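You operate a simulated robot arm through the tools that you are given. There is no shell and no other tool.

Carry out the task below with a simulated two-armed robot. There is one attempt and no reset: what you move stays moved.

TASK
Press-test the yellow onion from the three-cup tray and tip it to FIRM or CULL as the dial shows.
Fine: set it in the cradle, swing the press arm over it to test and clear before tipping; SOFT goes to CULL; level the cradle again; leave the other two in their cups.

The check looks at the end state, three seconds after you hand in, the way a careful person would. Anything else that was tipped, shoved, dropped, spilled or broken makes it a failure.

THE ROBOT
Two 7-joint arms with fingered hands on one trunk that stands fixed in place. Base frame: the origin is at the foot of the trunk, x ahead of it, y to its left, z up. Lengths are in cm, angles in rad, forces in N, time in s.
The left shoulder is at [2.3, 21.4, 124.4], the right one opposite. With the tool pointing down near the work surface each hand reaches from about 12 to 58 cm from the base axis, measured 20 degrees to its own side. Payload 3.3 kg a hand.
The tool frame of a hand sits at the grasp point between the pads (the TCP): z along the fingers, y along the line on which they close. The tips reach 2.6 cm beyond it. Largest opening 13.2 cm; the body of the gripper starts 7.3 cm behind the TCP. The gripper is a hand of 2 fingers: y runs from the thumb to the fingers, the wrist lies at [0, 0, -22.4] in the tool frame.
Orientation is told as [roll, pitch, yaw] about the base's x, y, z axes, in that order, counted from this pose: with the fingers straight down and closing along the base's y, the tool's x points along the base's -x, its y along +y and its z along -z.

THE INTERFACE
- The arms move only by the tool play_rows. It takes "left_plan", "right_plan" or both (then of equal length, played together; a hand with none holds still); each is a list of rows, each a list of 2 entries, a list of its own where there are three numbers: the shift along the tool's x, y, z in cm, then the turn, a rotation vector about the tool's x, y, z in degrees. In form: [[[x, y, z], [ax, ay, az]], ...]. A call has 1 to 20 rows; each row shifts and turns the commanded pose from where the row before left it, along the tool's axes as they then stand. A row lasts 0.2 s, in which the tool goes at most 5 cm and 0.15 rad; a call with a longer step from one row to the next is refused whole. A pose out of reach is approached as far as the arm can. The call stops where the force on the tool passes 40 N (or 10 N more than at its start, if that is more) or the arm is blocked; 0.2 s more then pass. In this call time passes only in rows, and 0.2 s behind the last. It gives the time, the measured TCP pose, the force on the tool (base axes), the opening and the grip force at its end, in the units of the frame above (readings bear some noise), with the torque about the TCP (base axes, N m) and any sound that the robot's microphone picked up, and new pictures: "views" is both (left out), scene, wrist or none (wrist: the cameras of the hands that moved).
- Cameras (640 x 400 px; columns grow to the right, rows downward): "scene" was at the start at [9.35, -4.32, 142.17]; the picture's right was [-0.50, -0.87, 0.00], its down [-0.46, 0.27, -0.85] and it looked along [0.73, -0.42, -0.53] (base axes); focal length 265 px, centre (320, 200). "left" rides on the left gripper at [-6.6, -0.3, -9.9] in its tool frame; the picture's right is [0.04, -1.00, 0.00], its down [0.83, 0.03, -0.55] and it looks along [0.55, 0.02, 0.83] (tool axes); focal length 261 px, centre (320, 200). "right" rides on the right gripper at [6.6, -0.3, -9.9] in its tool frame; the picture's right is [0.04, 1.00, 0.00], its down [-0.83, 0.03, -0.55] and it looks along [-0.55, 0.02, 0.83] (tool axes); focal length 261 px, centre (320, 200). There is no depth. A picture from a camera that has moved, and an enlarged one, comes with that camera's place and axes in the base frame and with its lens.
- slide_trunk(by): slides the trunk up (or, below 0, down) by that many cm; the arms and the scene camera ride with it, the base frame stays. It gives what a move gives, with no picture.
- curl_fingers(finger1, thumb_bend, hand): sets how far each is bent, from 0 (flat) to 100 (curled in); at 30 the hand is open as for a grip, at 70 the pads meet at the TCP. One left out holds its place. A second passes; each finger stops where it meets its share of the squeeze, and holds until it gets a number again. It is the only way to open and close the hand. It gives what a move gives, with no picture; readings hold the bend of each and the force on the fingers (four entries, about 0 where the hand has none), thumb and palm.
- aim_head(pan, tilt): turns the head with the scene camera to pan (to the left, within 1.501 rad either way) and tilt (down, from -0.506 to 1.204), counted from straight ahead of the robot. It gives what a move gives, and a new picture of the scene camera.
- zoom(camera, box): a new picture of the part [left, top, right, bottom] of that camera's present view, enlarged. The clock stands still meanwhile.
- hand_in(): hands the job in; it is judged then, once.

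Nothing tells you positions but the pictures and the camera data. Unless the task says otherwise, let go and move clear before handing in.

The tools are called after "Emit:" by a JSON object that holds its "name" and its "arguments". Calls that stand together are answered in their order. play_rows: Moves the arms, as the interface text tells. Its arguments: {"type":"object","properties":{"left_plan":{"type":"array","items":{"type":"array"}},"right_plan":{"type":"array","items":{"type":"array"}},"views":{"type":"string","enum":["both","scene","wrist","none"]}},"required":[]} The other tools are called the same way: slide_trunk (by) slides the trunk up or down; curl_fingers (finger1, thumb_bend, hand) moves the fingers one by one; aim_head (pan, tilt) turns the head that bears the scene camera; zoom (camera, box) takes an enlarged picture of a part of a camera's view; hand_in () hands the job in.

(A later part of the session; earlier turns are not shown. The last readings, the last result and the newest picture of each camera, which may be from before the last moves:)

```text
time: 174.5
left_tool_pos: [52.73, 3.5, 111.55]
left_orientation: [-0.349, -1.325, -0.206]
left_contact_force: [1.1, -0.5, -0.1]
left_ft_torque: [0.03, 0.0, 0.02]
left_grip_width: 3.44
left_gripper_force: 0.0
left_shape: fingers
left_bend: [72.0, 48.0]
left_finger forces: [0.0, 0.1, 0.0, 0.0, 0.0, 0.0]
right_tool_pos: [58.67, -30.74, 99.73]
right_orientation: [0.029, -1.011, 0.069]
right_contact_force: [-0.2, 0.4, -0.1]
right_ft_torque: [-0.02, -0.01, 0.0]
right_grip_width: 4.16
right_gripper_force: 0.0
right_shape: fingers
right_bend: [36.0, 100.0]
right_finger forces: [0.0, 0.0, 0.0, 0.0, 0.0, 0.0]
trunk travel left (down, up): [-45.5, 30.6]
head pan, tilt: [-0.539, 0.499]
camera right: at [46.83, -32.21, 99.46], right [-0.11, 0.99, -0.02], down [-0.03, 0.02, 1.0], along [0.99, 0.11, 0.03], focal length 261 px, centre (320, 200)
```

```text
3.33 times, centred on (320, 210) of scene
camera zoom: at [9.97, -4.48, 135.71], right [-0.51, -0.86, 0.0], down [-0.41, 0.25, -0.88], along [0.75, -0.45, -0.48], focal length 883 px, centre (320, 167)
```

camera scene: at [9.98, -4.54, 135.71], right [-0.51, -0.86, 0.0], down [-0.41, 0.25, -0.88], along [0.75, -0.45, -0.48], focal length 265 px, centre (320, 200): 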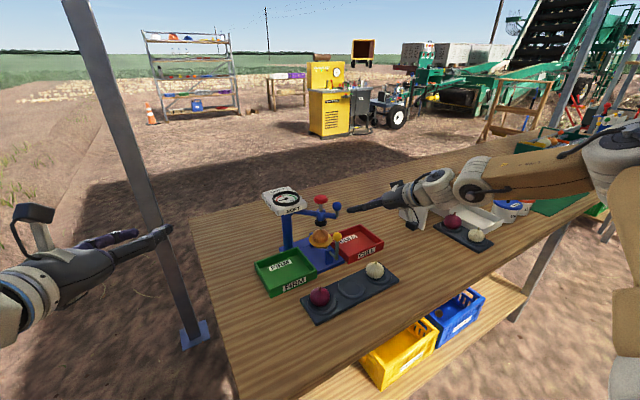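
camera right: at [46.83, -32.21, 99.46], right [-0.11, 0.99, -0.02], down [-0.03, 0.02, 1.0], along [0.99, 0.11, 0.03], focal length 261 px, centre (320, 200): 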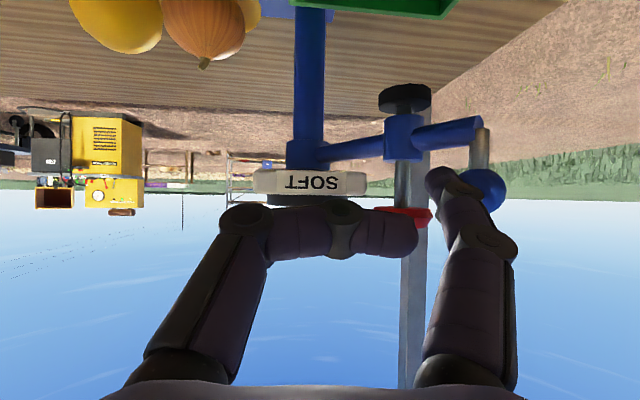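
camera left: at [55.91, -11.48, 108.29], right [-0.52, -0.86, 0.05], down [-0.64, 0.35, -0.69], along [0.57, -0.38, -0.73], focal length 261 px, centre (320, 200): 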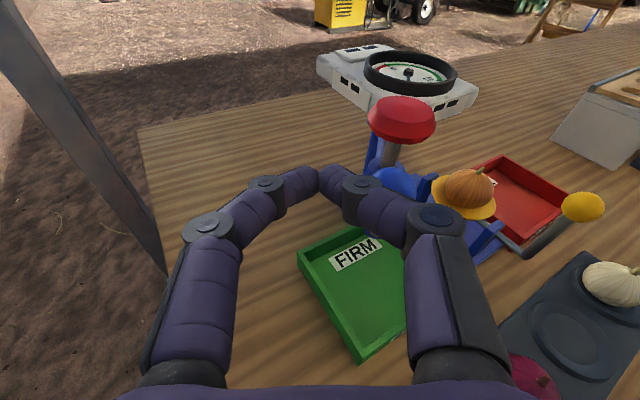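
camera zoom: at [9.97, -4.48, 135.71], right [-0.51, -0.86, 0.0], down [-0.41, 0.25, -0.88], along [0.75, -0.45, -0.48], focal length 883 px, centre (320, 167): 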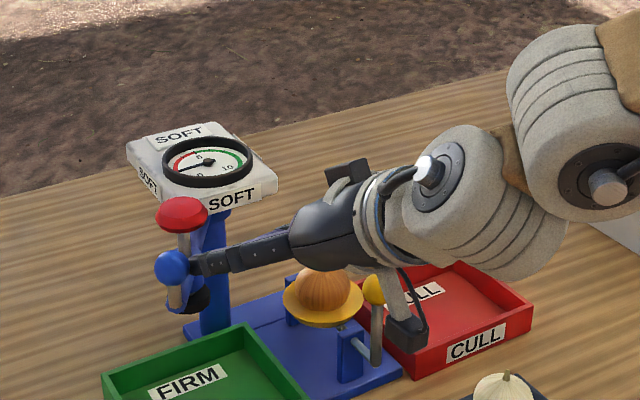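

Emit:
{"name": "play_rows", "arguments": {"right_plan": [[[-0.25, 0.9, 0.4], [0, 0, 0]], [[-0.25, 0.9, 0.4], [0, 0, 0]]], "views": "wrist"}}

Emit:
{"name": "zoom", "arguments": {"camera": "scene", "box": [240, 150, 400, 270]}}

```text
time: 175.1
left_tool_pos: [52.77, 3.63, 111.62]
left_orientation: [-0.348, -1.323, -0.203]
left_contact_force: [0.5, -0.5, 0.6]
left_ft_torque: [-0.03, -0.01, 0.0]
left_grip_width: 3.42
left_gripper_force: 0.0
left_shape: fingers
left_bend: [72.0, 48.0]
left_finger forces: [0.1, 0.0, 0.1, 0.1, 0.0, 0.0]
right_tool_pos: [59.34, -29.0, 99.85]
right_orientation: [0.028, -1.011, 0.067]
right_contact_force: [0.1, -0.2, -0.2]
right_ft_torque: [-0.01, -0.05, -0.03]
right_grip_width: 4.16
right_gripper_force: 0.0
right_shape: fingers
right_bend: [36.0, 100.0]
right_finger forces: [0.0, 0.0, 0.0, 0.0, 0.0, 0.0]
trunk travel left (down, up): [-45.5, 30.6]
head pan, tilt: [-0.539, 0.499]
camera right: at [47.58, -30.36, 99.49], right [-0.11, 0.99, -0.02], down [-0.03, 0.02, 1.0], along [0.99, 0.11, 0.03], focal length 261 px, centre (320, 200)
```

right: 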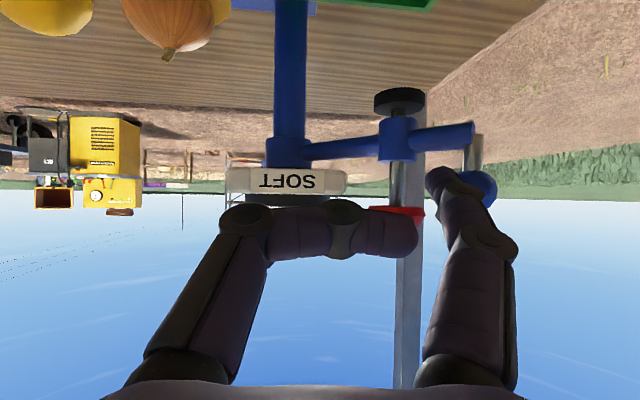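

```text
3.33 times, centred on (320, 210) of scene
camera zoom: at [9.96, -4.5, 135.71], right [-0.51, -0.86, 0.0], down [-0.41, 0.25, -0.88], along [0.75, -0.45, -0.48], focal length 883 px, centre (320, 167)
```

zoom: 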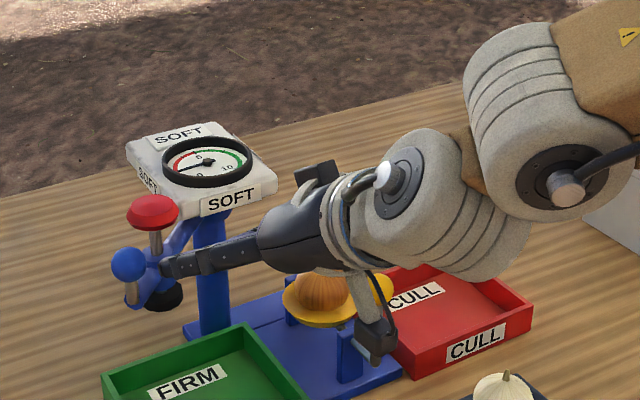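

The press arm is back at its parked position, clear of the cradle. Next is the lever: the onion is SOFT, so I tip right toward CULL. I'll retreat, come around, and lower the straight finger on the left side of the yellow lever ball.

Emit:
{"name": "play_rows", "arguments": {"right_plan": [[[1.17, 0.0, -3.27], [0, 0, 0]], [[1.17, 0.0, -3.27], [0, 0, 0]], [[0.11, -3.24, -0.18], [0, 0, 0]], [[0.11, -3.24, -0.18], [0, 0, 0]], [[0.11, -3.24, -0.18], [0, 0, 0]], [[0.11, -3.24, -0.18], [0, 0, 0]]], "views": "both"}}

Emit:
{"name": "zoom", "arguments": {"camera": "scene", "box": [240, 150, 400, 270]}}

```text
time: 176.5
left_tool_pos: [52.77, 3.54, 111.67]
left_orientation: [-0.347, -1.325, -0.207]
left_contact_force: [-0.5, 0.4, -0.2]
left_ft_torque: [0.01, 0.03, 0.0]
left_grip_width: 3.45
left_gripper_force: 0.0
left_shape: fingers
left_bend: [72.0, 48.0]
left_finger forces: [0.1, 0.0, 0.0, 0.0, 0.1, 0.0]
right_tool_pos: [53.01, -42.6, 101.02]
right_orientation: [0.029, -1.011, 0.07]
right_contact_force: [-1.0, -0.1, -0.9]
right_ft_torque: [0.0, 0.0, 0.01]
right_grip_width: 4.15
right_gripper_force: 0.0
right_shape: fingers
right_bend: [36.0, 100.0]
right_finger forces: [0.0, 0.0, 0.0, 0.0, 0.0, 0.1]
trunk travel left (down, up): [-45.5, 30.6]
head pan, tilt: [-0.539, 0.499]
camera scene: at [9.94, -4.55, 135.71], right [-0.51, -0.86, 0.0], down [-0.41, 0.25, -0.88], along [0.75, -0.45, -0.48], focal length 265 px, centre (320, 200)
camera right: at [41.17, -44.04, 100.7], right [-0.11, 0.99, -0.02], down [-0.03, 0.02, 1.0], along [0.99, 0.11, 0.03], focal length 261 px, centre (320, 200)
```

scene: 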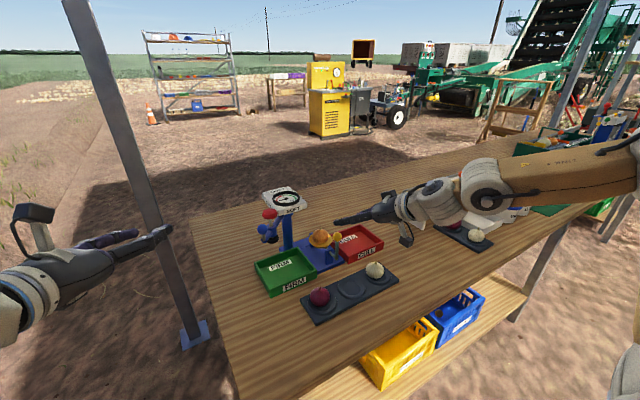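
right: 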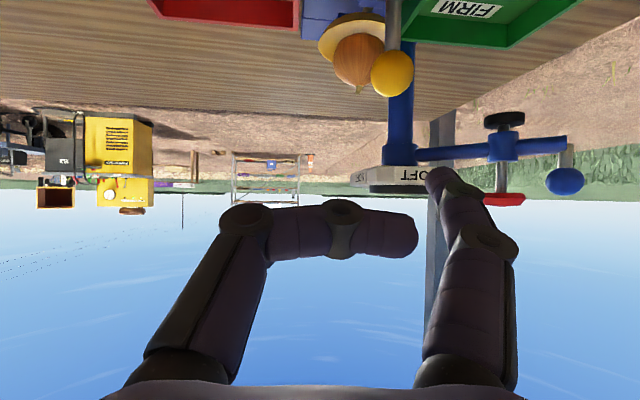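

```text
3.33 times, centred on (320, 210) of scene
camera zoom: at [9.94, -4.55, 135.71], right [-0.51, -0.86, 0.0], down [-0.41, 0.25, -0.88], along [0.75, -0.45, -0.48], focal length 883 px, centre (320, 167)
```

zoom: 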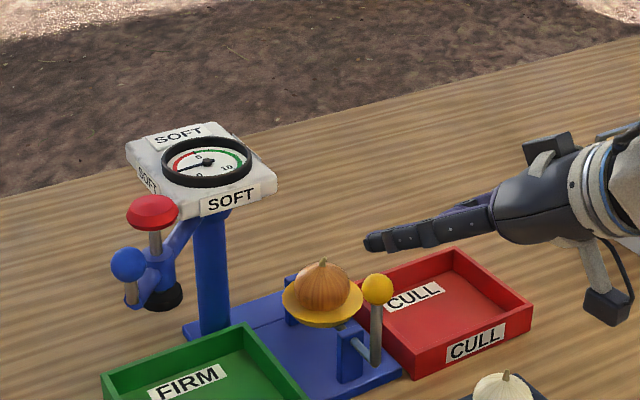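

Emit:
{"name": "play_rows", "arguments": {"right_plan": [[[2.15, 0.2, 1.09], [0, 0, 0]], [[2.15, 0.2, 1.09], [0, 0, 0]], [[2.15, 0.2, 1.09], [0, 0, 0]]], "views": "wrist"}}

Emit:
{"name": "zoom", "arguments": {"camera": "scene", "box": [280, 180, 400, 270]}}

```text
time: 177.3
left_tool_pos: [52.88, 3.54, 111.43]
left_orientation: [-0.348, -1.324, -0.207]
left_contact_force: [-0.5, 0.6, 0.8]
left_ft_torque: [-0.05, 0.03, 0.02]
left_grip_width: 3.46
left_gripper_force: 0.0
left_shape: fingers
left_bend: [72.0, 48.0]
left_finger forces: [0.0, 0.0, 0.0, 0.0, 0.0, 0.0]
right_tool_pos: [52.14, -42.04, 93.93]
right_orientation: [0.027, -1.009, 0.068]
right_contact_force: [1.1, 1.1, -0.3]
right_ft_torque: [-0.03, 0.02, 0.04]
right_grip_width: 4.19
right_gripper_force: 0.1
right_shape: fingers
right_bend: [36.0, 100.0]
right_finger forces: [0.0, 0.1, 0.0, 0.0, 0.0, 0.0]
trunk travel left (down, up): [-45.5, 30.6]
head pan, tilt: [-0.539, 0.499]
camera right: at [40.45, -43.33, 93.61], right [-0.11, 0.99, -0.02], down [-0.03, 0.02, 1.0], along [0.99, 0.11, 0.03], focal length 261 px, centre (320, 200)
```

right: 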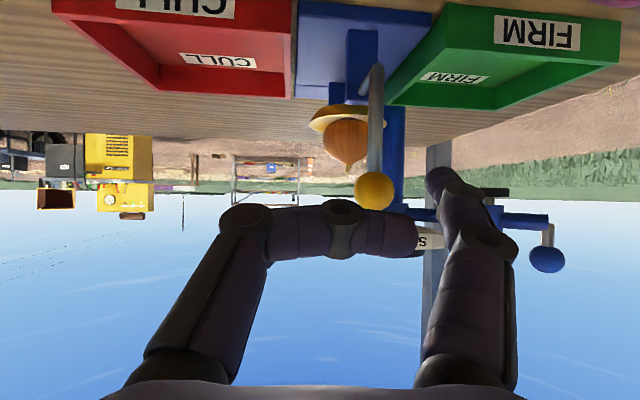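

```text
4.44 times, centred on (340, 225) of scene
camera zoom: at [9.98, -4.54, 135.71], right [-0.51, -0.86, 0.0], down [-0.41, 0.25, -0.88], along [0.75, -0.45, -0.48], focal length 1177 px, centre (231, 89)
```

zoom: 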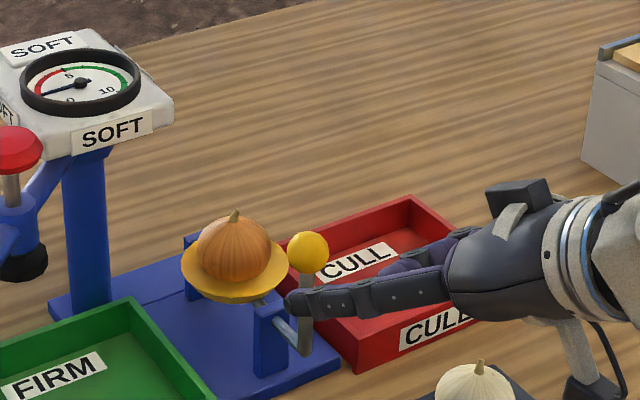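

Emit:
{"name": "play_rows", "arguments": {"right_plan": [[[-1.0, 0, 1.7], [0, 0, 0]], [[-1.0, 0, 1.7], [0, 0, 0]]], "views": "wrist"}}

Emit:
{"name": "zoom", "arguments": {"camera": "scene", "box": [280, 180, 400, 270]}}

```text
time: 177.9
left_tool_pos: [52.83, 3.64, 111.46]
left_orientation: [-0.347, -1.325, -0.205]
left_contact_force: [0.0, 0.0, 0.2]
left_ft_torque: [-0.02, 0.0, 0.0]
left_grip_width: 3.44
left_gripper_force: 0.0
left_shape: fingers
left_bend: [72.0, 48.0]
left_finger forces: [0.0, 0.1, 0.1, 0.0, 0.0, 0.0]
right_tool_pos: [56.07, -41.57, 93.69]
right_orientation: [0.028, -1.009, 0.069]
right_contact_force: [1.4, 0.0, 0.0]
right_ft_torque: [0.0, -0.01, -0.02]
right_grip_width: 4.15
right_gripper_force: 0.1
right_shape: fingers
right_bend: [36.0, 100.0]
right_finger forces: [0.1, 0.1, 0.1, 0.0, 0.0, 0.0]
trunk travel left (down, up): [-45.5, 30.6]
head pan, tilt: [-0.539, 0.499]
camera right: at [44.35, -43.03, 93.53], right [-0.11, 0.99, -0.02], down [-0.03, 0.02, 1.0], along [0.99, 0.11, 0.03], focal length 261 px, centre (320, 200)
```

right: 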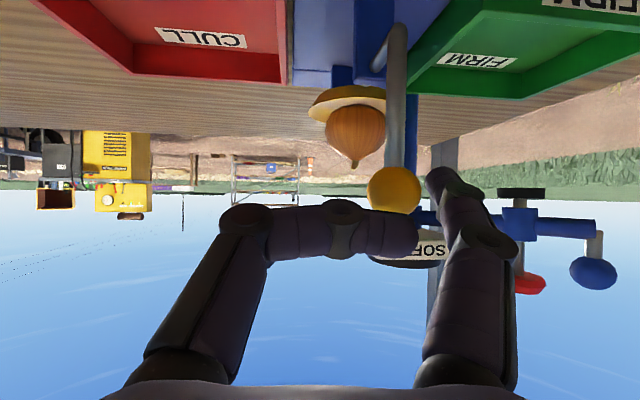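

```text
4.44 times, centred on (340, 225) of scene
camera zoom: at [9.98, -4.5, 135.71], right [-0.51, -0.86, 0.0], down [-0.41, 0.25, -0.88], along [0.75, -0.45, -0.48], focal length 1177 px, centre (231, 89)
```

zoom: 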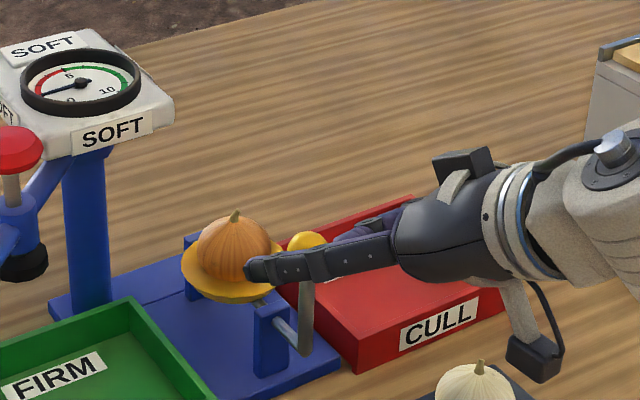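

The finger is in position on the left of the lever ball. I'm starting to tip right toward CULL, gradually.

Emit:
{"name": "play_rows", "arguments": {"right_plan": [[[0, -0.5, 0], [0, 0, 0]], [[0.08, -0.72, 0], [0, 0, 0]], [[0.08, -0.72, 0], [0, 0, 0]], [[0.18, -0.7, 0.06], [0, 0, 0]], [[0.18, -0.7, 0.06], [0, 0, 0]]], "views": "wrist"}}

Emit:
{"name": "zoom", "arguments": {"camera": "scene", "box": [280, 180, 400, 270]}}

```text
time: 179.1
left_tool_pos: [52.9, 3.48, 111.41]
left_orientation: [-0.346, -1.326, -0.206]
left_contact_force: [0.0, 0.3, 0.4]
left_ft_torque: [0.0, 0.03, -0.04]
left_grip_width: 3.43
left_gripper_force: 0.0
left_shape: fingers
left_bend: [72.0, 48.0]
left_finger forces: [0.0, 0.0, 0.0, 0.0, 0.0, 0.0]
right_tool_pos: [56.32, -45.02, 93.14]
right_orientation: [0.028, -1.009, 0.068]
right_contact_force: [-0.4, 0.2, -0.9]
right_ft_torque: [0.0, -0.01, 0.04]
right_grip_width: 4.21
right_gripper_force: 0.0
right_shape: fingers
right_bend: [36.0, 100.0]
right_finger forces: [0.0, 0.0, 0.1, 0.0, 0.1, 0.0]
trunk travel left (down, up): [-45.5, 30.6]
head pan, tilt: [-0.539, 0.499]
camera right: at [44.49, -46.35, 92.93], right [-0.11, 0.99, -0.02], down [-0.03, 0.02, 1.0], along [0.99, 0.11, 0.03], focal length 261 px, centre (320, 200)
```

right: 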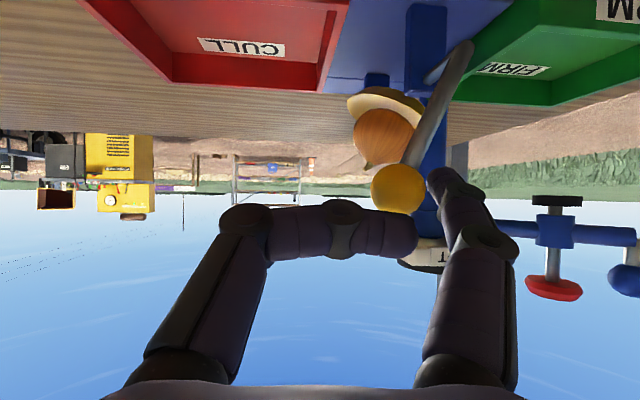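

```text
4.44 times, centred on (340, 225) of scene
camera zoom: at [9.96, -4.53, 135.71], right [-0.51, -0.86, 0.0], down [-0.41, 0.25, -0.88], along [0.75, -0.45, -0.48], focal length 1177 px, centre (231, 89)
```

zoom: 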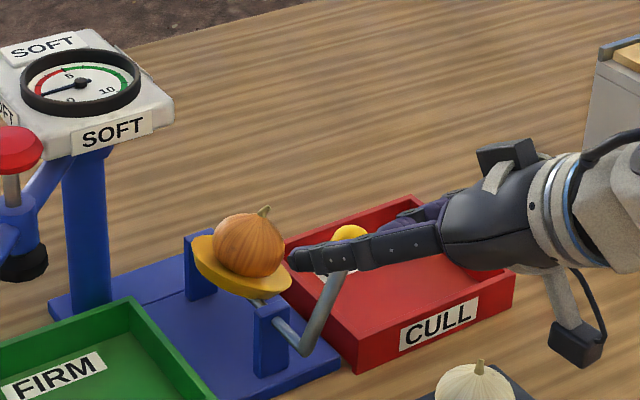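

The lever tips easily; the onion is leaning right. I'll continue the tip toward CULL.

Emit:
{"name": "play_rows", "arguments": {"right_plan": [[[0.28, -0.66, 0.12], [0, 0, 0]], [[0.28, -0.66, 0.12], [0, 0, 0]]], "views": "none"}}

Emit:
{"name": "zoom", "arguments": {"camera": "scene", "box": [280, 180, 400, 270]}}

Emit:
{"name": "play_rows", "arguments": {"right_plan": [[[0.36, -0.57, 0.18], [0, 0, 0]], [[0.36, -0.57, 0.18], [0, 0, 0]]], "views": "none"}}

Emit:
{"name": "zoom", "arguments": {"camera": "scene", "box": [280, 180, 400, 270]}}

```text
time: 179.7
left_tool_pos: [52.89, 3.52, 111.55]
left_orientation: [-0.347, -1.325, -0.206]
left_contact_force: [0.8, -0.6, -0.7]
left_ft_torque: [-0.04, -0.02, 0.03]
left_grip_width: 3.48
left_gripper_force: 0.1
left_shape: fingers
left_bend: [72.0, 48.0]
left_finger forces: [0.0, 0.1, 0.0, 0.0, 0.0, 0.1]
right_tool_pos: [56.17, -46.23, 92.62]
right_orientation: [0.028, -1.01, 0.067]
right_contact_force: [0.0, 0.2, -0.5]
right_ft_torque: [0.0, -0.01, 0.04]
right_grip_width: 4.2
right_gripper_force: 0.0
right_shape: fingers
right_bend: [36.0, 100.0]
right_finger forces: [0.1, 0.0, 0.0, 0.0, 0.0, 0.0]
trunk travel left (down, up): [-45.5, 30.6]
head pan, tilt: [-0.539, 0.499]
```

```text
4.44 times, centred on (340, 225) of scene
camera zoom: at [9.96, -4.52, 135.71], right [-0.51, -0.86, 0.0], down [-0.41, 0.25, -0.88], along [0.75, -0.45, -0.48], focal length 1177 px, centre (231, 89)
```

zoom: 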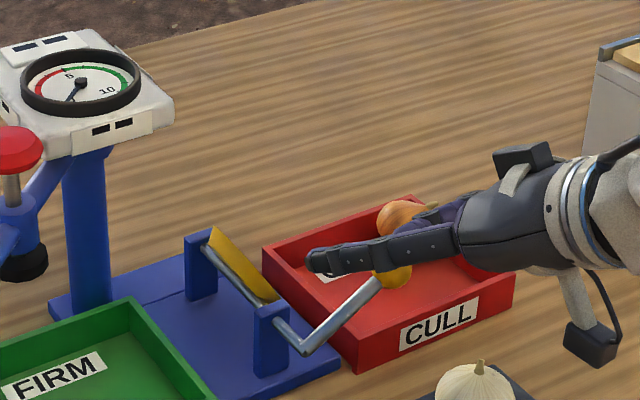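

```text
time: 180.3
left_tool_pos: [52.89, 3.52, 111.6]
left_orientation: [-0.349, -1.323, -0.206]
left_contact_force: [-0.6, -0.4, 0.1]
left_ft_torque: [-0.02, 0.02, 0.03]
left_grip_width: 3.44
left_gripper_force: 0.1
left_shape: fingers
left_bend: [72.0, 48.0]
left_finger forces: [0.1, 0.0, 0.0, 0.0, 0.1, 0.0]
right_tool_pos: [56.18, -47.29, 91.9]
right_orientation: [0.026, -1.012, 0.069]
right_contact_force: [0.3, -0.5, -0.2]
right_ft_torque: [-0.05, 0.02, 0.04]
right_grip_width: 4.18
right_gripper_force: 0.1
right_shape: fingers
right_bend: [36.0, 100.0]
right_finger forces: [0.0, 0.0, 0.1, 0.1, 0.0, 0.0]
trunk travel left (down, up): [-45.5, 30.6]
head pan, tilt: [-0.539, 0.499]
```

```text
4.44 times, centred on (340, 225) of scene
camera zoom: at [9.96, -4.52, 135.71], right [-0.51, -0.86, 0.0], down [-0.41, 0.25, -0.88], along [0.75, -0.45, -0.48], focal length 1177 px, centre (231, 89)
```

zoom: 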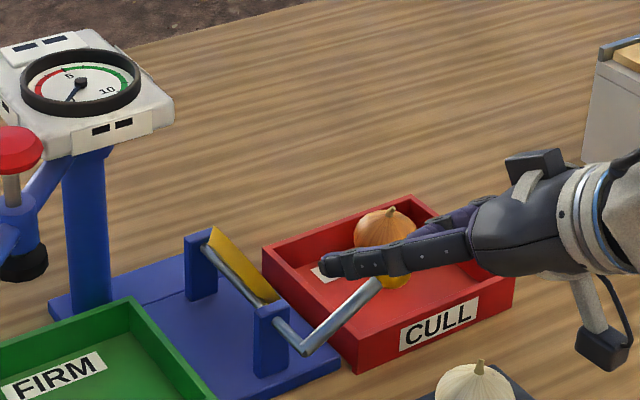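

The onion rolled into the CULL bin and the dial has reset. Now I need to level the cradle: the lever lies over to the right at about 60°. I'll lift the hand, move to the right of the lever ball, and steepen the tool.

Emit:
{"name": "play_rows", "arguments": {"right_plan": [[[-2.54, 0, -1.6], [0, 0, 0]], [[-2.54, 0, -1.6], [0, 0, 0]], [[0.12, -3.24, -0.19], [0, 0, 0]], [[0.12, -3.24, -0.19], [0, 0, 0]], [[0, 0, 0], [0, 6, 0]], [[0, 0, 0], [0, 6, 0]], [[0, 0, 0], [0, 6, 0]]], "views": "both"}}

Emit:
{"name": "zoom", "arguments": {"camera": "scene", "box": [260, 170, 400, 275]}}

```text
time: 181.9
left_tool_pos: [52.88, 3.57, 111.53]
left_orientation: [-0.349, -1.324, -0.205]
left_contact_force: [0.1, 0.4, -0.9]
left_ft_torque: [0.02, -0.04, -0.01]
left_grip_width: 3.47
left_gripper_force: 0.0
left_shape: fingers
left_bend: [72.0, 48.0]
left_finger forces: [0.0, 0.0, 0.0, 0.0, 0.0, 0.0]
right_tool_pos: [56.36, -53.97, 97.51]
right_orientation: [0.019, -0.694, 0.077]
right_contact_force: [-0.6, 0.0, -0.3]
right_ft_torque: [0.05, 0.03, 0.02]
right_grip_width: 4.24
right_gripper_force: 0.0
right_shape: fingers
right_bend: [36.0, 100.0]
right_finger forces: [0.1, 0.0, 0.0, 0.0, 0.0, 0.0]
trunk travel left (down, up): [-45.5, 30.6]
head pan, tilt: [-0.539, 0.499]
camera scene: at [10.0, -4.46, 135.71], right [-0.51, -0.86, 0.0], down [-0.41, 0.25, -0.88], along [0.75, -0.45, -0.48], focal length 265 px, centre (320, 200)
camera right: at [45.2, -55.33, 101.08], right [-0.12, 0.99, -0.01], down [0.28, 0.05, 0.96], along [0.95, 0.11, -0.29], focal length 261 px, centre (320, 200)
```

scene: 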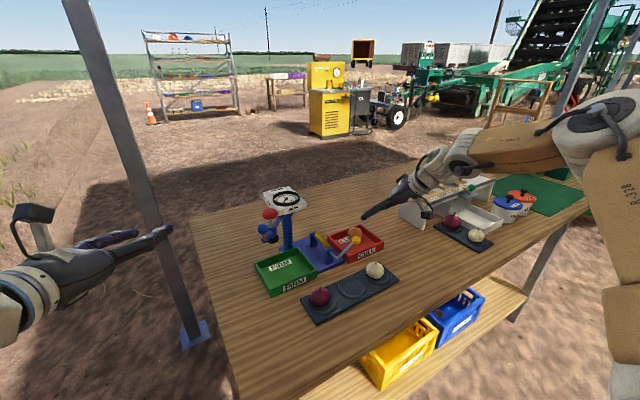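
right: 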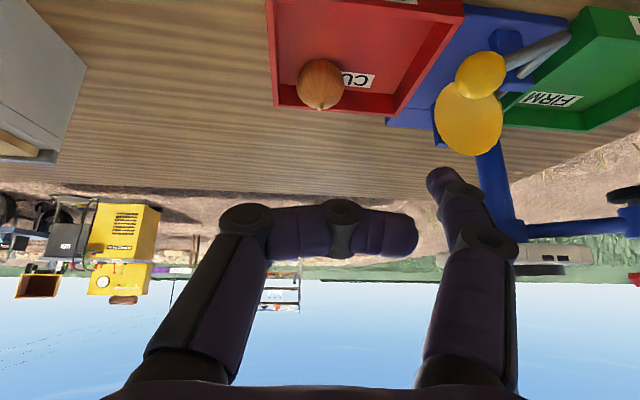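

```text
3.81 times, centred on (330, 222) of scene
camera zoom: at [10.0, -4.46, 135.71], right [-0.51, -0.86, 0.0], down [-0.41, 0.25, -0.88], along [0.75, -0.45, -0.48], focal length 1009 px, centre (282, 114)
```

zoom: 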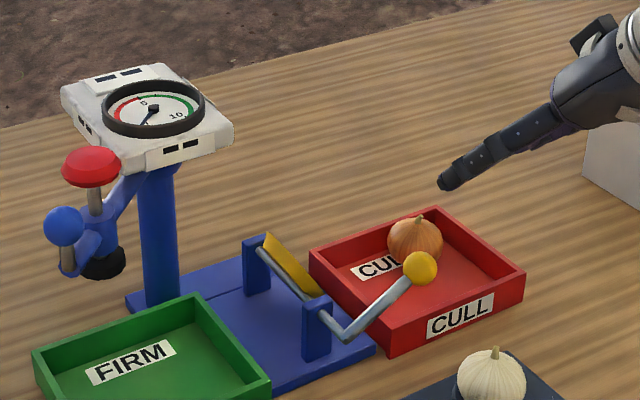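

Emit:
{"name": "play_rows", "arguments": {"right_plan": [[[1.43, 0, 1.93], [0, 0, 0]], [[1.43, 0, 1.93], [0, 0, 0]], [[1.43, 0, 1.93], [0, 0, 0]]], "views": "wrist"}}

Emit:
{"name": "zoom", "arguments": {"camera": "scene", "box": [280, 180, 400, 270]}}

```text
time: 182.7
left_tool_pos: [52.82, 3.48, 111.52]
left_orientation: [-0.346, -1.325, -0.207]
left_contact_force: [-0.3, -0.5, 0.0]
left_ft_torque: [0.03, -0.01, -0.03]
left_grip_width: 3.47
left_gripper_force: 0.2
left_shape: fingers
left_bend: [72.0, 48.0]
left_finger forces: [0.2, 0.0, 0.0, 0.1, 0.0, 0.0]
right_tool_pos: [56.84, -53.76, 90.44]
right_orientation: [0.019, -0.697, 0.077]
right_contact_force: [0.0, 0.0, -0.3]
right_ft_torque: [0.0, -0.03, 0.0]
right_grip_width: 4.19
right_gripper_force: 0.0
right_shape: fingers
right_bend: [36.0, 100.0]
right_finger forces: [0.0, 0.0, 0.0, 0.0, 0.0, 0.0]
trunk travel left (down, up): [-45.5, 30.6]
head pan, tilt: [-0.539, 0.499]
camera right: at [45.62, -55.2, 93.81], right [-0.12, 0.99, -0.01], down [0.28, 0.05, 0.96], along [0.95, 0.11, -0.28], focal length 261 px, centre (320, 200)
```

right: 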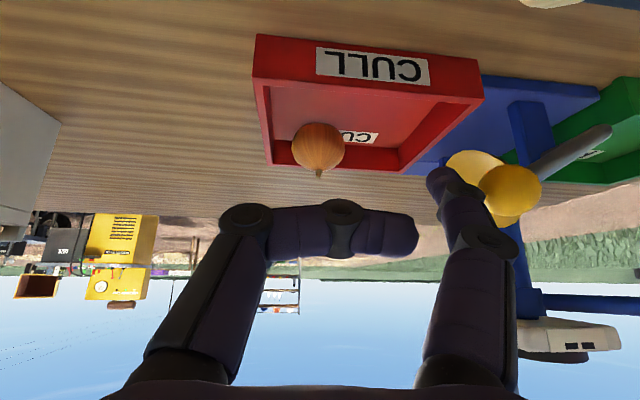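

```text
4.44 times, centred on (340, 225) of scene
camera zoom: at [9.99, -4.54, 135.71], right [-0.51, -0.86, 0.0], down [-0.41, 0.25, -0.88], along [0.75, -0.45, -0.48], focal length 1177 px, centre (231, 89)
```

zoom: 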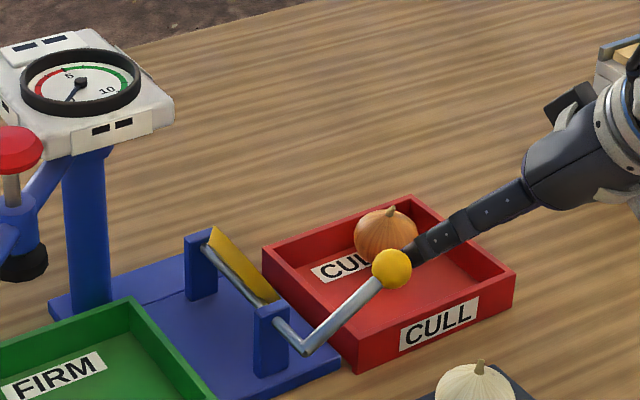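

The finger is now to the right of the lever ball. I'm raising the lever back along its arc toward vertical.

Emit:
{"name": "play_rows", "arguments": {"right_plan": [[[0, 0.5, 0], [0, 0, 0]], [[-0.36, 0.44, -0.39], [0, 0, 0]], [[-0.36, 0.44, -0.39], [0, 0, 0]], [[-0.31, 0.53, -0.31], [0, 0, 0]], [[-0.31, 0.53, -0.31], [0, 0, 0]]], "views": "wrist"}}

Emit:
{"name": "zoom", "arguments": {"camera": "scene", "box": [280, 180, 400, 270]}}

```text
time: 183.9
left_tool_pos: [52.82, 3.58, 111.38]
left_orientation: [-0.346, -1.325, -0.206]
left_contact_force: [0.1, -0.1, -0.1]
left_ft_torque: [-0.02, 0.02, -0.03]
left_grip_width: 3.44
left_gripper_force: 0.1
left_shape: fingers
left_bend: [72.0, 48.0]
left_finger forces: [0.0, 0.1, 0.0, 0.0, 0.0, 0.0]
right_tool_pos: [56.74, -51.38, 92.48]
right_orientation: [0.019, -0.699, 0.077]
right_contact_force: [3.1, -4.0, 2.7]
right_ft_torque: [0.11, -0.04, -0.17]
right_grip_width: 3.9
right_gripper_force: 2.7
right_shape: fingers
right_bend: [41.0, 100.0]
right_finger forces: [5.4, 0.0, 0.1, 0.0, 0.0, 0.1]
trunk travel left (down, up): [-45.5, 30.6]
head pan, tilt: [-0.539, 0.499]
camera right: at [45.56, -52.83, 95.87], right [-0.12, 0.99, -0.01], down [0.28, 0.05, 0.96], along [0.95, 0.11, -0.28], focal length 261 px, centre (320, 200)
```

right: 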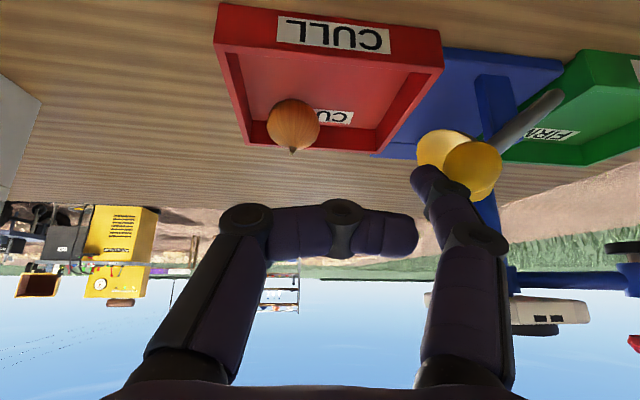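

```text
4.44 times, centred on (340, 225) of scene
camera zoom: at [9.97, -4.55, 135.72], right [-0.51, -0.86, 0.0], down [-0.41, 0.25, -0.88], along [0.75, -0.45, -0.48], focal length 1177 px, centre (231, 89)
```

zoom: 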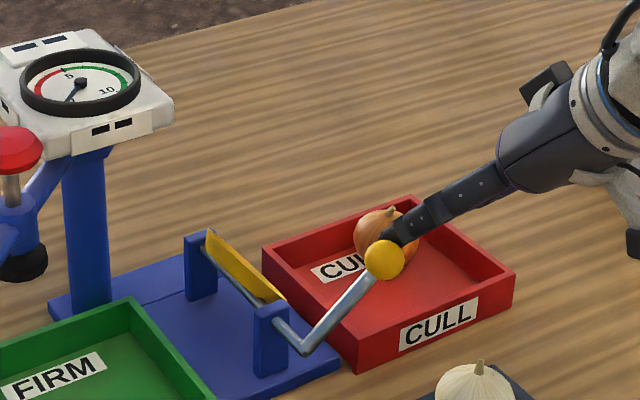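

The lever resists with a holding spring, and the finger just flexes. I'll back off and use a rigid paddle instead: fingers closed, hand rolled 90° so their stiff side pushes the lever.

Emit:
{"name": "play_rows", "arguments": {"right_plan": [[[0, -1.0, 0], [0, 0, 0]], [[0, -1.5, 0], [0, 0, 0]], [[-1.92, 0, -2.3], [0, 0, 0]], [[-1.92, 0, -2.3], [0, 0, 0]], [[-1.0, 0, -1.2], [0, 0, 0]], [[0, 0, 0], [0, 0, -8.2]], [[0, 0, 0], [0, 0, -8.2]], [[0, 0, 0], [0, 0, -8.2]], [[0, 0, 0], [0, 0, -8.2]], [[0, 0, 0], [0, 0, -8.2]], [[0, 0, 0], [0, 0, -8.2]], [[0, 0, 0], [0, 0, -8.2]], [[0, 0, 0], [0, 0, -8.2]], [[0, 0, 0], [0, 0, -8.2]], [[0, 0, 0], [0, 0, -8.2]], [[0, 0, 0], [0, 0, -8]]], "views": "none"}}

Emit:
{"name": "curl_fingers", "arguments": {"hand": "right", "finger1": 72, "thumb_bend": 72}}

Emit:
{"name": "zoom", "arguments": {"camera": "right", "box": [0, 0, 640, 400]}}

Emit:
{"name": "zoom", "arguments": {"camera": "scene", "box": [260, 150, 420, 270]}}

```text
time: 187.3
left_tool_pos: [52.8, 3.45, 111.48]
left_orientation: [-0.348, -1.325, -0.204]
left_contact_force: [-0.3, -0.2, 0.2]
left_ft_torque: [-0.03, -0.03, -0.01]
left_grip_width: 3.46
left_gripper_force: 0.1
left_shape: fingers
left_bend: [72.0, 48.0]
left_finger forces: [0.0, 0.1, 0.1, 0.1, 0.0, 0.1]
right_tool_pos: [57.09, -53.91, 100.02]
right_orientation: [-0.695, -0.013, 1.663]
right_contact_force: [1.1, -0.1, 0.4]
right_ft_torque: [0.0, -0.02, -0.05]
right_grip_width: 4.18
right_gripper_force: 0.0
right_shape: fingers
right_bend: [36.0, 100.0]
right_finger forces: [0.1, 0.1, 0.0, 0.0, 0.0, 0.0]
trunk travel left (down, up): [-45.5, 30.6]
head pan, tilt: [-0.539, 0.499]
```

```text
time: 188.3
left_tool_pos: [52.8, 3.44, 111.43]
left_orientation: [-0.348, -1.325, -0.205]
left_contact_force: [-0.8, -0.3, -0.4]
left_ft_torque: [-0.03, 0.02, 0.02]
left_grip_width: 3.47
left_gripper_force: 0.0
left_shape: fingers
left_bend: [72.0, 48.0]
left_finger forces: [0.1, 0.0, 0.1, 0.0, 0.0, 0.0]
right_tool_pos: [56.94, -53.93, 100.02]
right_orientation: [-0.696, -0.016, 1.663]
right_contact_force: [-0.3, 0.2, 0.3]
right_ft_torque: [0.03, -0.01, 0.0]
right_grip_width: 0.0
right_gripper_force: 0.1
right_shape: fingers
right_bend: [71.0, 72.0]
right_finger forces: [0.0, 0.0, 0.0, 0.1, 0.1, 0.0]
trunk travel left (down, up): [-45.5, 30.6]
head pan, tilt: [-0.539, 0.499]
```

```text
1.00 times, centred on (320, 200) of right (not enlarged: the box is as wide or as high as the picture)
camera zoom: at [51.55, -61.24, 107.66], right [-0.76, -0.1, -0.64], down [-0.45, 0.79, 0.41], along [0.46, 0.61, -0.65], focal length 261 px, centre (320, 200)
```

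zoom: 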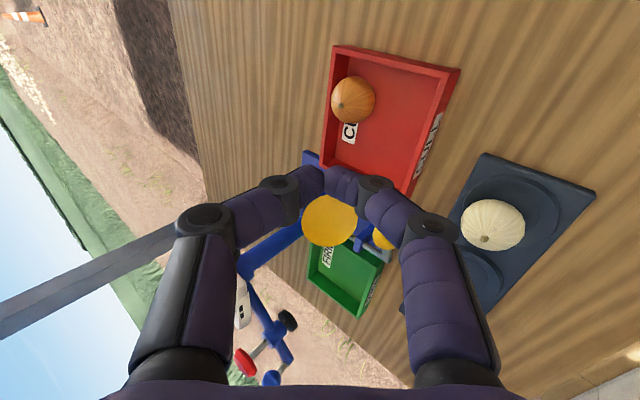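

```text
3.33 times, centred on (340, 210) of scene
camera zoom: at [9.96, -4.51, 135.71], right [-0.51, -0.86, 0.0], down [-0.41, 0.25, -0.88], along [0.75, -0.45, -0.48], focal length 883 px, centre (253, 167)
```

zoom: 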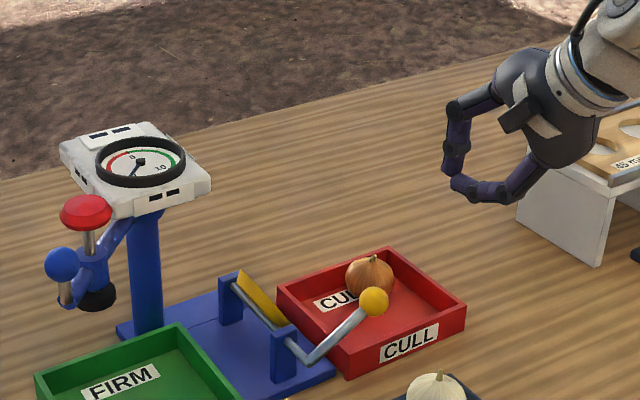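

The hand is rolled, with the closed fingers forming a stiff paddle. I'm coming down to the right of the lever ball (now at about [56.7, -44.6, 89.7]).

Emit:
{"name": "play_rows", "arguments": {"right_plan": [[[-1.28, 1.5, 1.8], [0, 0, 0]], [[-1.28, 1.5, 1.8], [0, 0, 0]], [[-1.28, 1.5, 1.8], [0, 0, 0]], [[-1.28, 1.5, 1.8], [0, 0, 0]]], "views": "wrist"}}

Emit:
{"name": "zoom", "arguments": {"camera": "scene", "box": [280, 170, 400, 265]}}

```text
time: 189.3
left_tool_pos: [52.87, 3.57, 111.5]
left_orientation: [-0.346, -1.325, -0.204]
left_contact_force: [-0.5, 0.4, 0.1]
left_ft_torque: [-0.03, -0.01, 0.0]
left_grip_width: 3.47
left_gripper_force: 0.0
left_shape: fingers
left_bend: [72.0, 48.0]
left_finger forces: [0.1, 0.0, 0.1, 0.0, 0.0, 0.0]
right_tool_pos: [56.6, -48.63, 90.72]
right_orientation: [-0.696, -0.016, 1.662]
right_contact_force: [0.2, -0.2, 0.5]
right_ft_torque: [-0.01, 0.0, -0.01]
right_grip_width: 0.0
right_gripper_force: 0.2
right_shape: fingers
right_bend: [71.0, 72.0]
right_finger forces: [0.1, 0.0, 0.1, 0.0, 0.0, 0.0]
trunk travel left (down, up): [-45.5, 30.6]
head pan, tilt: [-0.539, 0.499]
camera right: at [51.12, -55.96, 98.34], right [-0.76, -0.1, -0.64], down [-0.45, 0.79, 0.41], along [0.46, 0.61, -0.65], focal length 261 px, centre (320, 200)
```

right: 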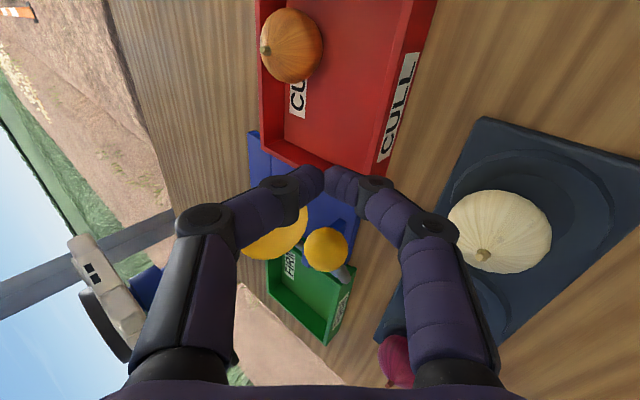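

```text
4.21 times, centred on (340, 218) of scene
camera zoom: at [9.98, -4.52, 135.71], right [-0.51, -0.86, 0.0], down [-0.41, 0.25, -0.88], along [0.75, -0.45, -0.48], focal length 1115 px, centre (236, 126)
```

zoom: 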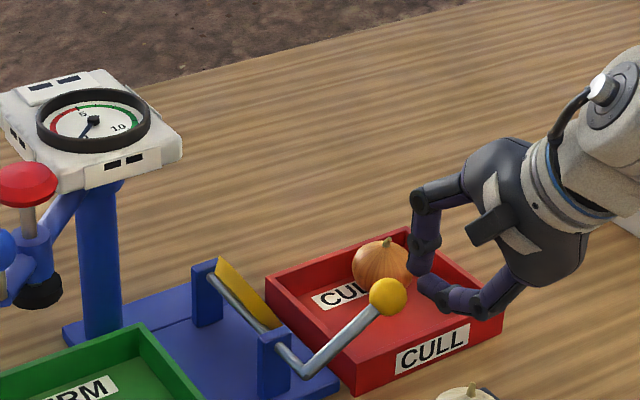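

Emit:
{"name": "play_rows", "arguments": {"right_plan": [[[-0.75, -0.08, 0.05], [0, 0, 0]], [[-0.75, -0.08, 0.05], [0, 0, 0]], [[-0.43, -0.38, -0.38], [0, 0, 0]], [[-0.43, -0.38, -0.38], [0, 0, 0]], [[-0.52, -0.33, -0.3], [0, 0, 0]], [[-0.52, -0.33, -0.3], [0, 0, 0]]], "views": "wrist"}}

Emit:
{"name": "zoom", "arguments": {"camera": "scene", "box": [280, 170, 400, 265]}}

```text
time: 190.7
left_tool_pos: [52.72, 3.44, 111.62]
left_orientation: [-0.347, -1.323, -0.207]
left_contact_force: [-0.1, -0.5, -0.1]
left_ft_torque: [0.01, 0.01, 0.01]
left_grip_width: 3.48
left_gripper_force: 0.1
left_shape: fingers
left_bend: [72.0, 48.0]
left_finger forces: [0.1, 0.1, 0.0, 0.0, 0.1, 0.1]
right_tool_pos: [56.51, -45.49, 92.73]
right_orientation: [-0.699, -0.013, 1.661]
right_contact_force: [-1.3, -7.4, 4.9]
right_ft_torque: [-0.11, 0.05, 0.05]
right_grip_width: 0.0
right_gripper_force: 4.7
right_shape: fingers
right_bend: [72.0, 72.0]
right_finger forces: [10.2, 0.1, 0.0, 0.0, 0.0, 0.0]
trunk travel left (down, up): [-45.5, 30.6]
head pan, tilt: [-0.539, 0.499]
camera right: at [51.09, -52.7, 100.45], right [-0.76, -0.1, -0.64], down [-0.45, 0.79, 0.41], along [0.47, 0.61, -0.65], focal length 261 px, centre (320, 200)
```

right: 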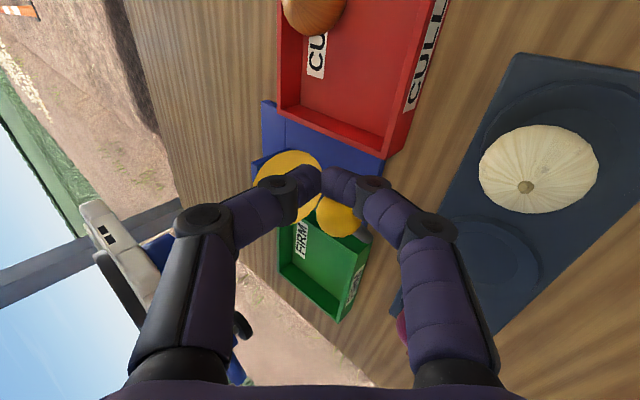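

```text
4.21 times, centred on (340, 218) of scene
camera zoom: at [9.88, -4.57, 135.72], right [-0.51, -0.86, 0.0], down [-0.41, 0.25, -0.88], along [0.75, -0.45, -0.48], focal length 1115 px, centre (236, 126)
```

zoom: 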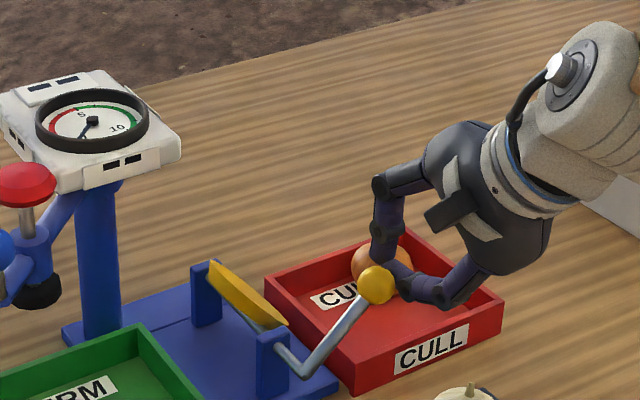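

The lever is moving but held by a spring (about 9 N). I'll keep pushing along its arc.

Emit:
{"name": "play_rows", "arguments": {"right_plan": [[[-0.52, -0.25, -0.25], [0, 0, 0]], [[-0.55, -0.25, -0.22], [0, 0, 0]]], "views": "none"}}

Emit:
{"name": "zoom", "arguments": {"camera": "scene", "box": [280, 170, 400, 265]}}

```text
time: 191.3
left_tool_pos: [52.91, 3.5, 111.43]
left_orientation: [-0.349, -1.323, -0.202]
left_contact_force: [0.6, 0.6, 0.1]
left_ft_torque: [-0.02, 0.0, -0.01]
left_grip_width: 3.48
left_gripper_force: 0.1
left_shape: fingers
left_bend: [72.0, 48.0]
left_finger forces: [0.0, 0.0, 0.1, 0.1, 0.1, 0.1]
right_tool_pos: [56.65, -43.99, 93.33]
right_orientation: [-0.692, -0.017, 1.666]
right_contact_force: [0.3, -0.7, 0.2]
right_ft_torque: [-0.01, 0.0, 0.01]
right_grip_width: 0.0
right_gripper_force: 0.0
right_shape: fingers
right_bend: [71.0, 71.0]
right_finger forces: [0.1, 0.0, 0.0, 0.1, 0.0, 0.1]
trunk travel left (down, up): [-45.5, 30.6]
head pan, tilt: [-0.539, 0.499]
```

```text
4.21 times, centred on (340, 218) of scene
camera zoom: at [10.05, -4.45, 135.69], right [-0.51, -0.86, 0.0], down [-0.41, 0.25, -0.88], along [0.75, -0.45, -0.48], focal length 1115 px, centre (236, 126)
```

zoom: 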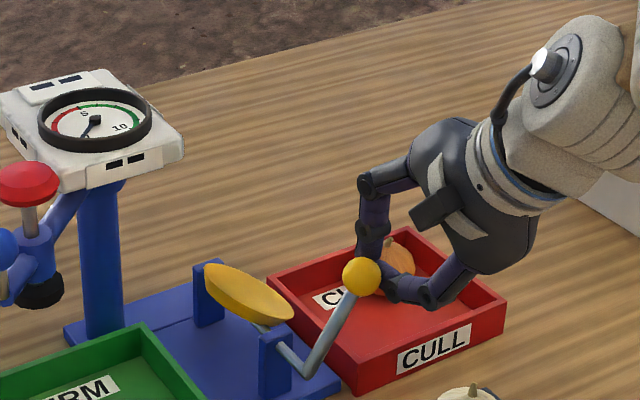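

The end detent released and the lever is moving freely now (about 29° from vertical). Continuing gently toward level.

Emit:
{"name": "play_rows", "arguments": {"right_plan": [[[-0.55, -0.22, -0.17], [0, 0, 0]], [[-0.55, -0.2, -0.14], [0, 0, 0]], [[-0.55, -0.17, -0.1], [0, 0, 0]], [[-0.55, -0.14, -0.06], [0, 0, 0]]], "views": "wrist"}}

Emit:
{"name": "zoom", "arguments": {"camera": "scene", "box": [280, 170, 400, 265]}}

```text
time: 192.3
left_tool_pos: [52.86, 3.55, 111.45]
left_orientation: [-0.348, -1.325, -0.204]
left_contact_force: [1.1, 0.4, 0.3]
left_ft_torque: [0.02, 0.01, 0.01]
left_grip_width: 3.45
left_gripper_force: 0.0
left_shape: fingers
left_bend: [72.0, 48.0]
left_finger forces: [0.1, 0.1, 0.0, 0.1, 0.0, 0.0]
right_tool_pos: [56.74, -42.05, 94.34]
right_orientation: [-0.696, -0.017, 1.661]
right_contact_force: [-0.2, -0.9, -0.2]
right_ft_torque: [0.03, 0.03, 0.04]
right_grip_width: 0.0
right_gripper_force: 0.0
right_shape: fingers
right_bend: [71.0, 71.0]
right_finger forces: [0.0, 0.0, 0.0, 0.1, 0.0, 0.0]
trunk travel left (down, up): [-45.5, 30.6]
head pan, tilt: [-0.539, 0.499]
camera right: at [51.22, -49.37, 101.96], right [-0.76, -0.1, -0.64], down [-0.45, 0.79, 0.41], along [0.46, 0.61, -0.65], focal length 261 px, centre (320, 200)
```

right: 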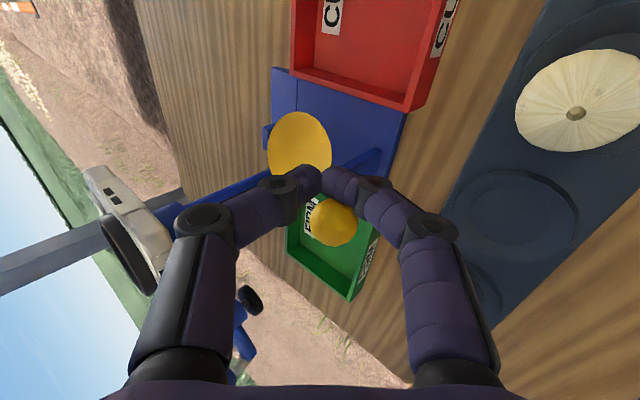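

```text
4.21 times, centred on (340, 218) of scene
camera zoom: at [9.95, -4.51, 135.71], right [-0.51, -0.86, 0.0], down [-0.41, 0.25, -0.88], along [0.75, -0.45, -0.48], focal length 1115 px, centre (236, 126)
```

zoom: 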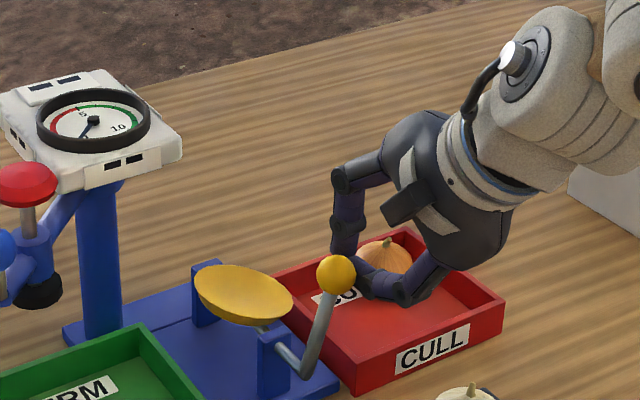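

Emit:
{"name": "play_rows", "arguments": {"right_plan": [[[-0.45, -0.09, 0], [0, 0, 0]], [[-0.45, -0.07, 0.01], [0, 0, 0]], [[-0.35, -0.05, 0.01], [0, 0, 0]]], "views": "none"}}

Emit:
{"name": "zoom", "arguments": {"camera": "scene", "box": [280, 170, 400, 265]}}

```text
time: 193.1
left_tool_pos: [52.93, 3.59, 111.54]
left_orientation: [-0.347, -1.325, -0.204]
left_contact_force: [-1.0, -0.1, -0.4]
left_ft_torque: [-0.01, 0.01, 0.01]
left_grip_width: 3.47
left_gripper_force: 0.0
left_shape: fingers
left_bend: [72.0, 48.0]
left_finger forces: [0.0, 0.0, 0.1, 0.0, 0.1, 0.0]
right_tool_pos: [56.74, -40.92, 94.35]
right_orientation: [-0.696, -0.017, 1.663]
right_contact_force: [-0.1, -0.6, 0.5]
right_ft_torque: [0.01, -0.03, 0.0]
right_grip_width: 0.0
right_gripper_force: 0.1
right_shape: fingers
right_bend: [71.0, 71.0]
right_finger forces: [0.0, 0.1, 0.1, 0.0, 0.0, 0.1]
trunk travel left (down, up): [-45.5, 30.6]
head pan, tilt: [-0.539, 0.499]
```

```text
4.21 times, centred on (340, 218) of scene
camera zoom: at [9.96, -4.5, 135.71], right [-0.51, -0.86, 0.0], down [-0.41, 0.25, -0.88], along [0.75, -0.45, -0.48], focal length 1115 px, centre (236, 126)
```

zoom: 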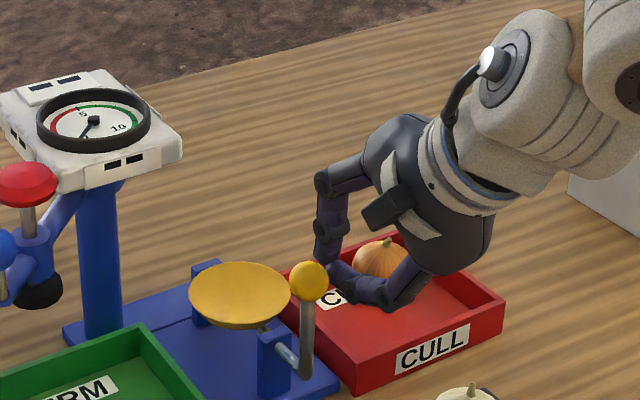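

The lever ball is back at exactly its original pixel position, and the dish looks level. I'll withdraw the hand to the right and up, then verify.

Emit:
{"name": "play_rows", "arguments": {"right_plan": [[[0.6, 0, 0], [0, 0, 0]], [[1.5, 0, 0], [0, 0, 0]], [[1.5, -0.6, -1.0], [0, 0, 0]], [[1.5, -1.3, -1.6], [0, 0, 0]], [[1.0, -1.9, -2.3], [0, 0, 0]], [[0, -1.9, -2.3], [0, 0, 0]]], "views": "scene"}}

Emit:
{"name": "zoom", "arguments": {"camera": "scene", "box": [280, 170, 400, 265]}}

Emit:
{"name": "zoom", "arguments": {"camera": "scene", "box": [240, 170, 420, 340]}}

```text
time: 194.5
left_tool_pos: [52.75, 3.6, 111.53]
left_orientation: [-0.348, -1.325, -0.205]
left_contact_force: [0.1, 0.1, -0.6]
left_ft_torque: [0.04, 0.03, 0.03]
left_grip_width: 3.45
left_gripper_force: 0.1
left_shape: fingers
left_bend: [72.0, 48.0]
left_finger forces: [0.0, 0.1, 0.0, 0.0, 0.1, 0.1]
right_tool_pos: [57.03, -47.12, 103.59]
right_orientation: [-0.696, -0.014, 1.662]
right_contact_force: [-0.3, -0.2, 0.9]
right_ft_torque: [-0.01, 0.03, 0.0]
right_grip_width: 0.0
right_gripper_force: 0.0
right_shape: fingers
right_bend: [71.0, 71.0]
right_finger forces: [0.1, 0.0, 0.0, 0.1, 0.0, 0.1]
trunk travel left (down, up): [-45.5, 30.6]
head pan, tilt: [-0.539, 0.499]
camera scene: at [9.93, -4.47, 135.72], right [-0.51, -0.86, 0.0], down [-0.41, 0.25, -0.88], along [0.75, -0.45, -0.48], focal length 265 px, centre (320, 200)
```

scene: 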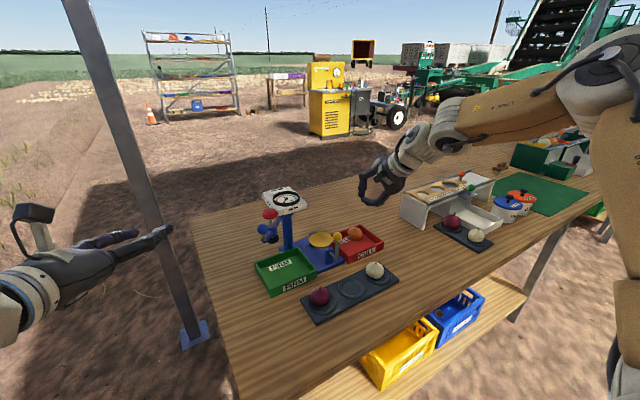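

```text
4.21 times, centred on (340, 218) of scene
camera zoom: at [9.93, -4.47, 135.72], right [-0.51, -0.86, 0.0], down [-0.41, 0.25, -0.88], along [0.75, -0.45, -0.48], focal length 1115 px, centre (236, 126)
```

zoom: 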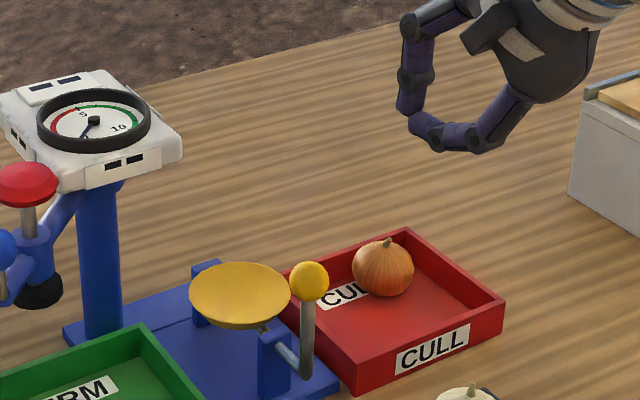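

```text
2.35 times, centred on (330, 255) of scene
camera zoom: at [9.93, -4.47, 135.72], right [-0.51, -0.86, 0.0], down [-0.41, 0.25, -0.88], along [0.75, -0.45, -0.48], focal length 623 px, centre (296, 71)
```

zoom: 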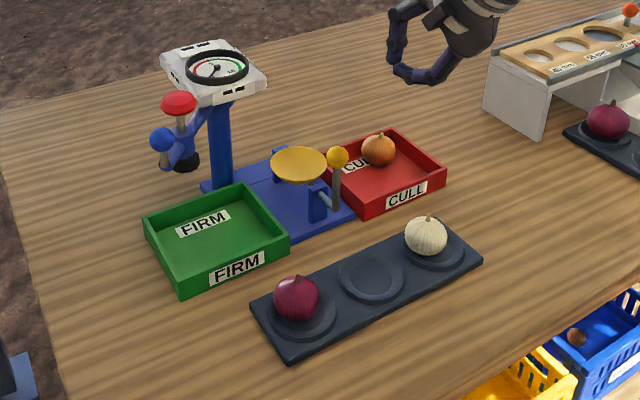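

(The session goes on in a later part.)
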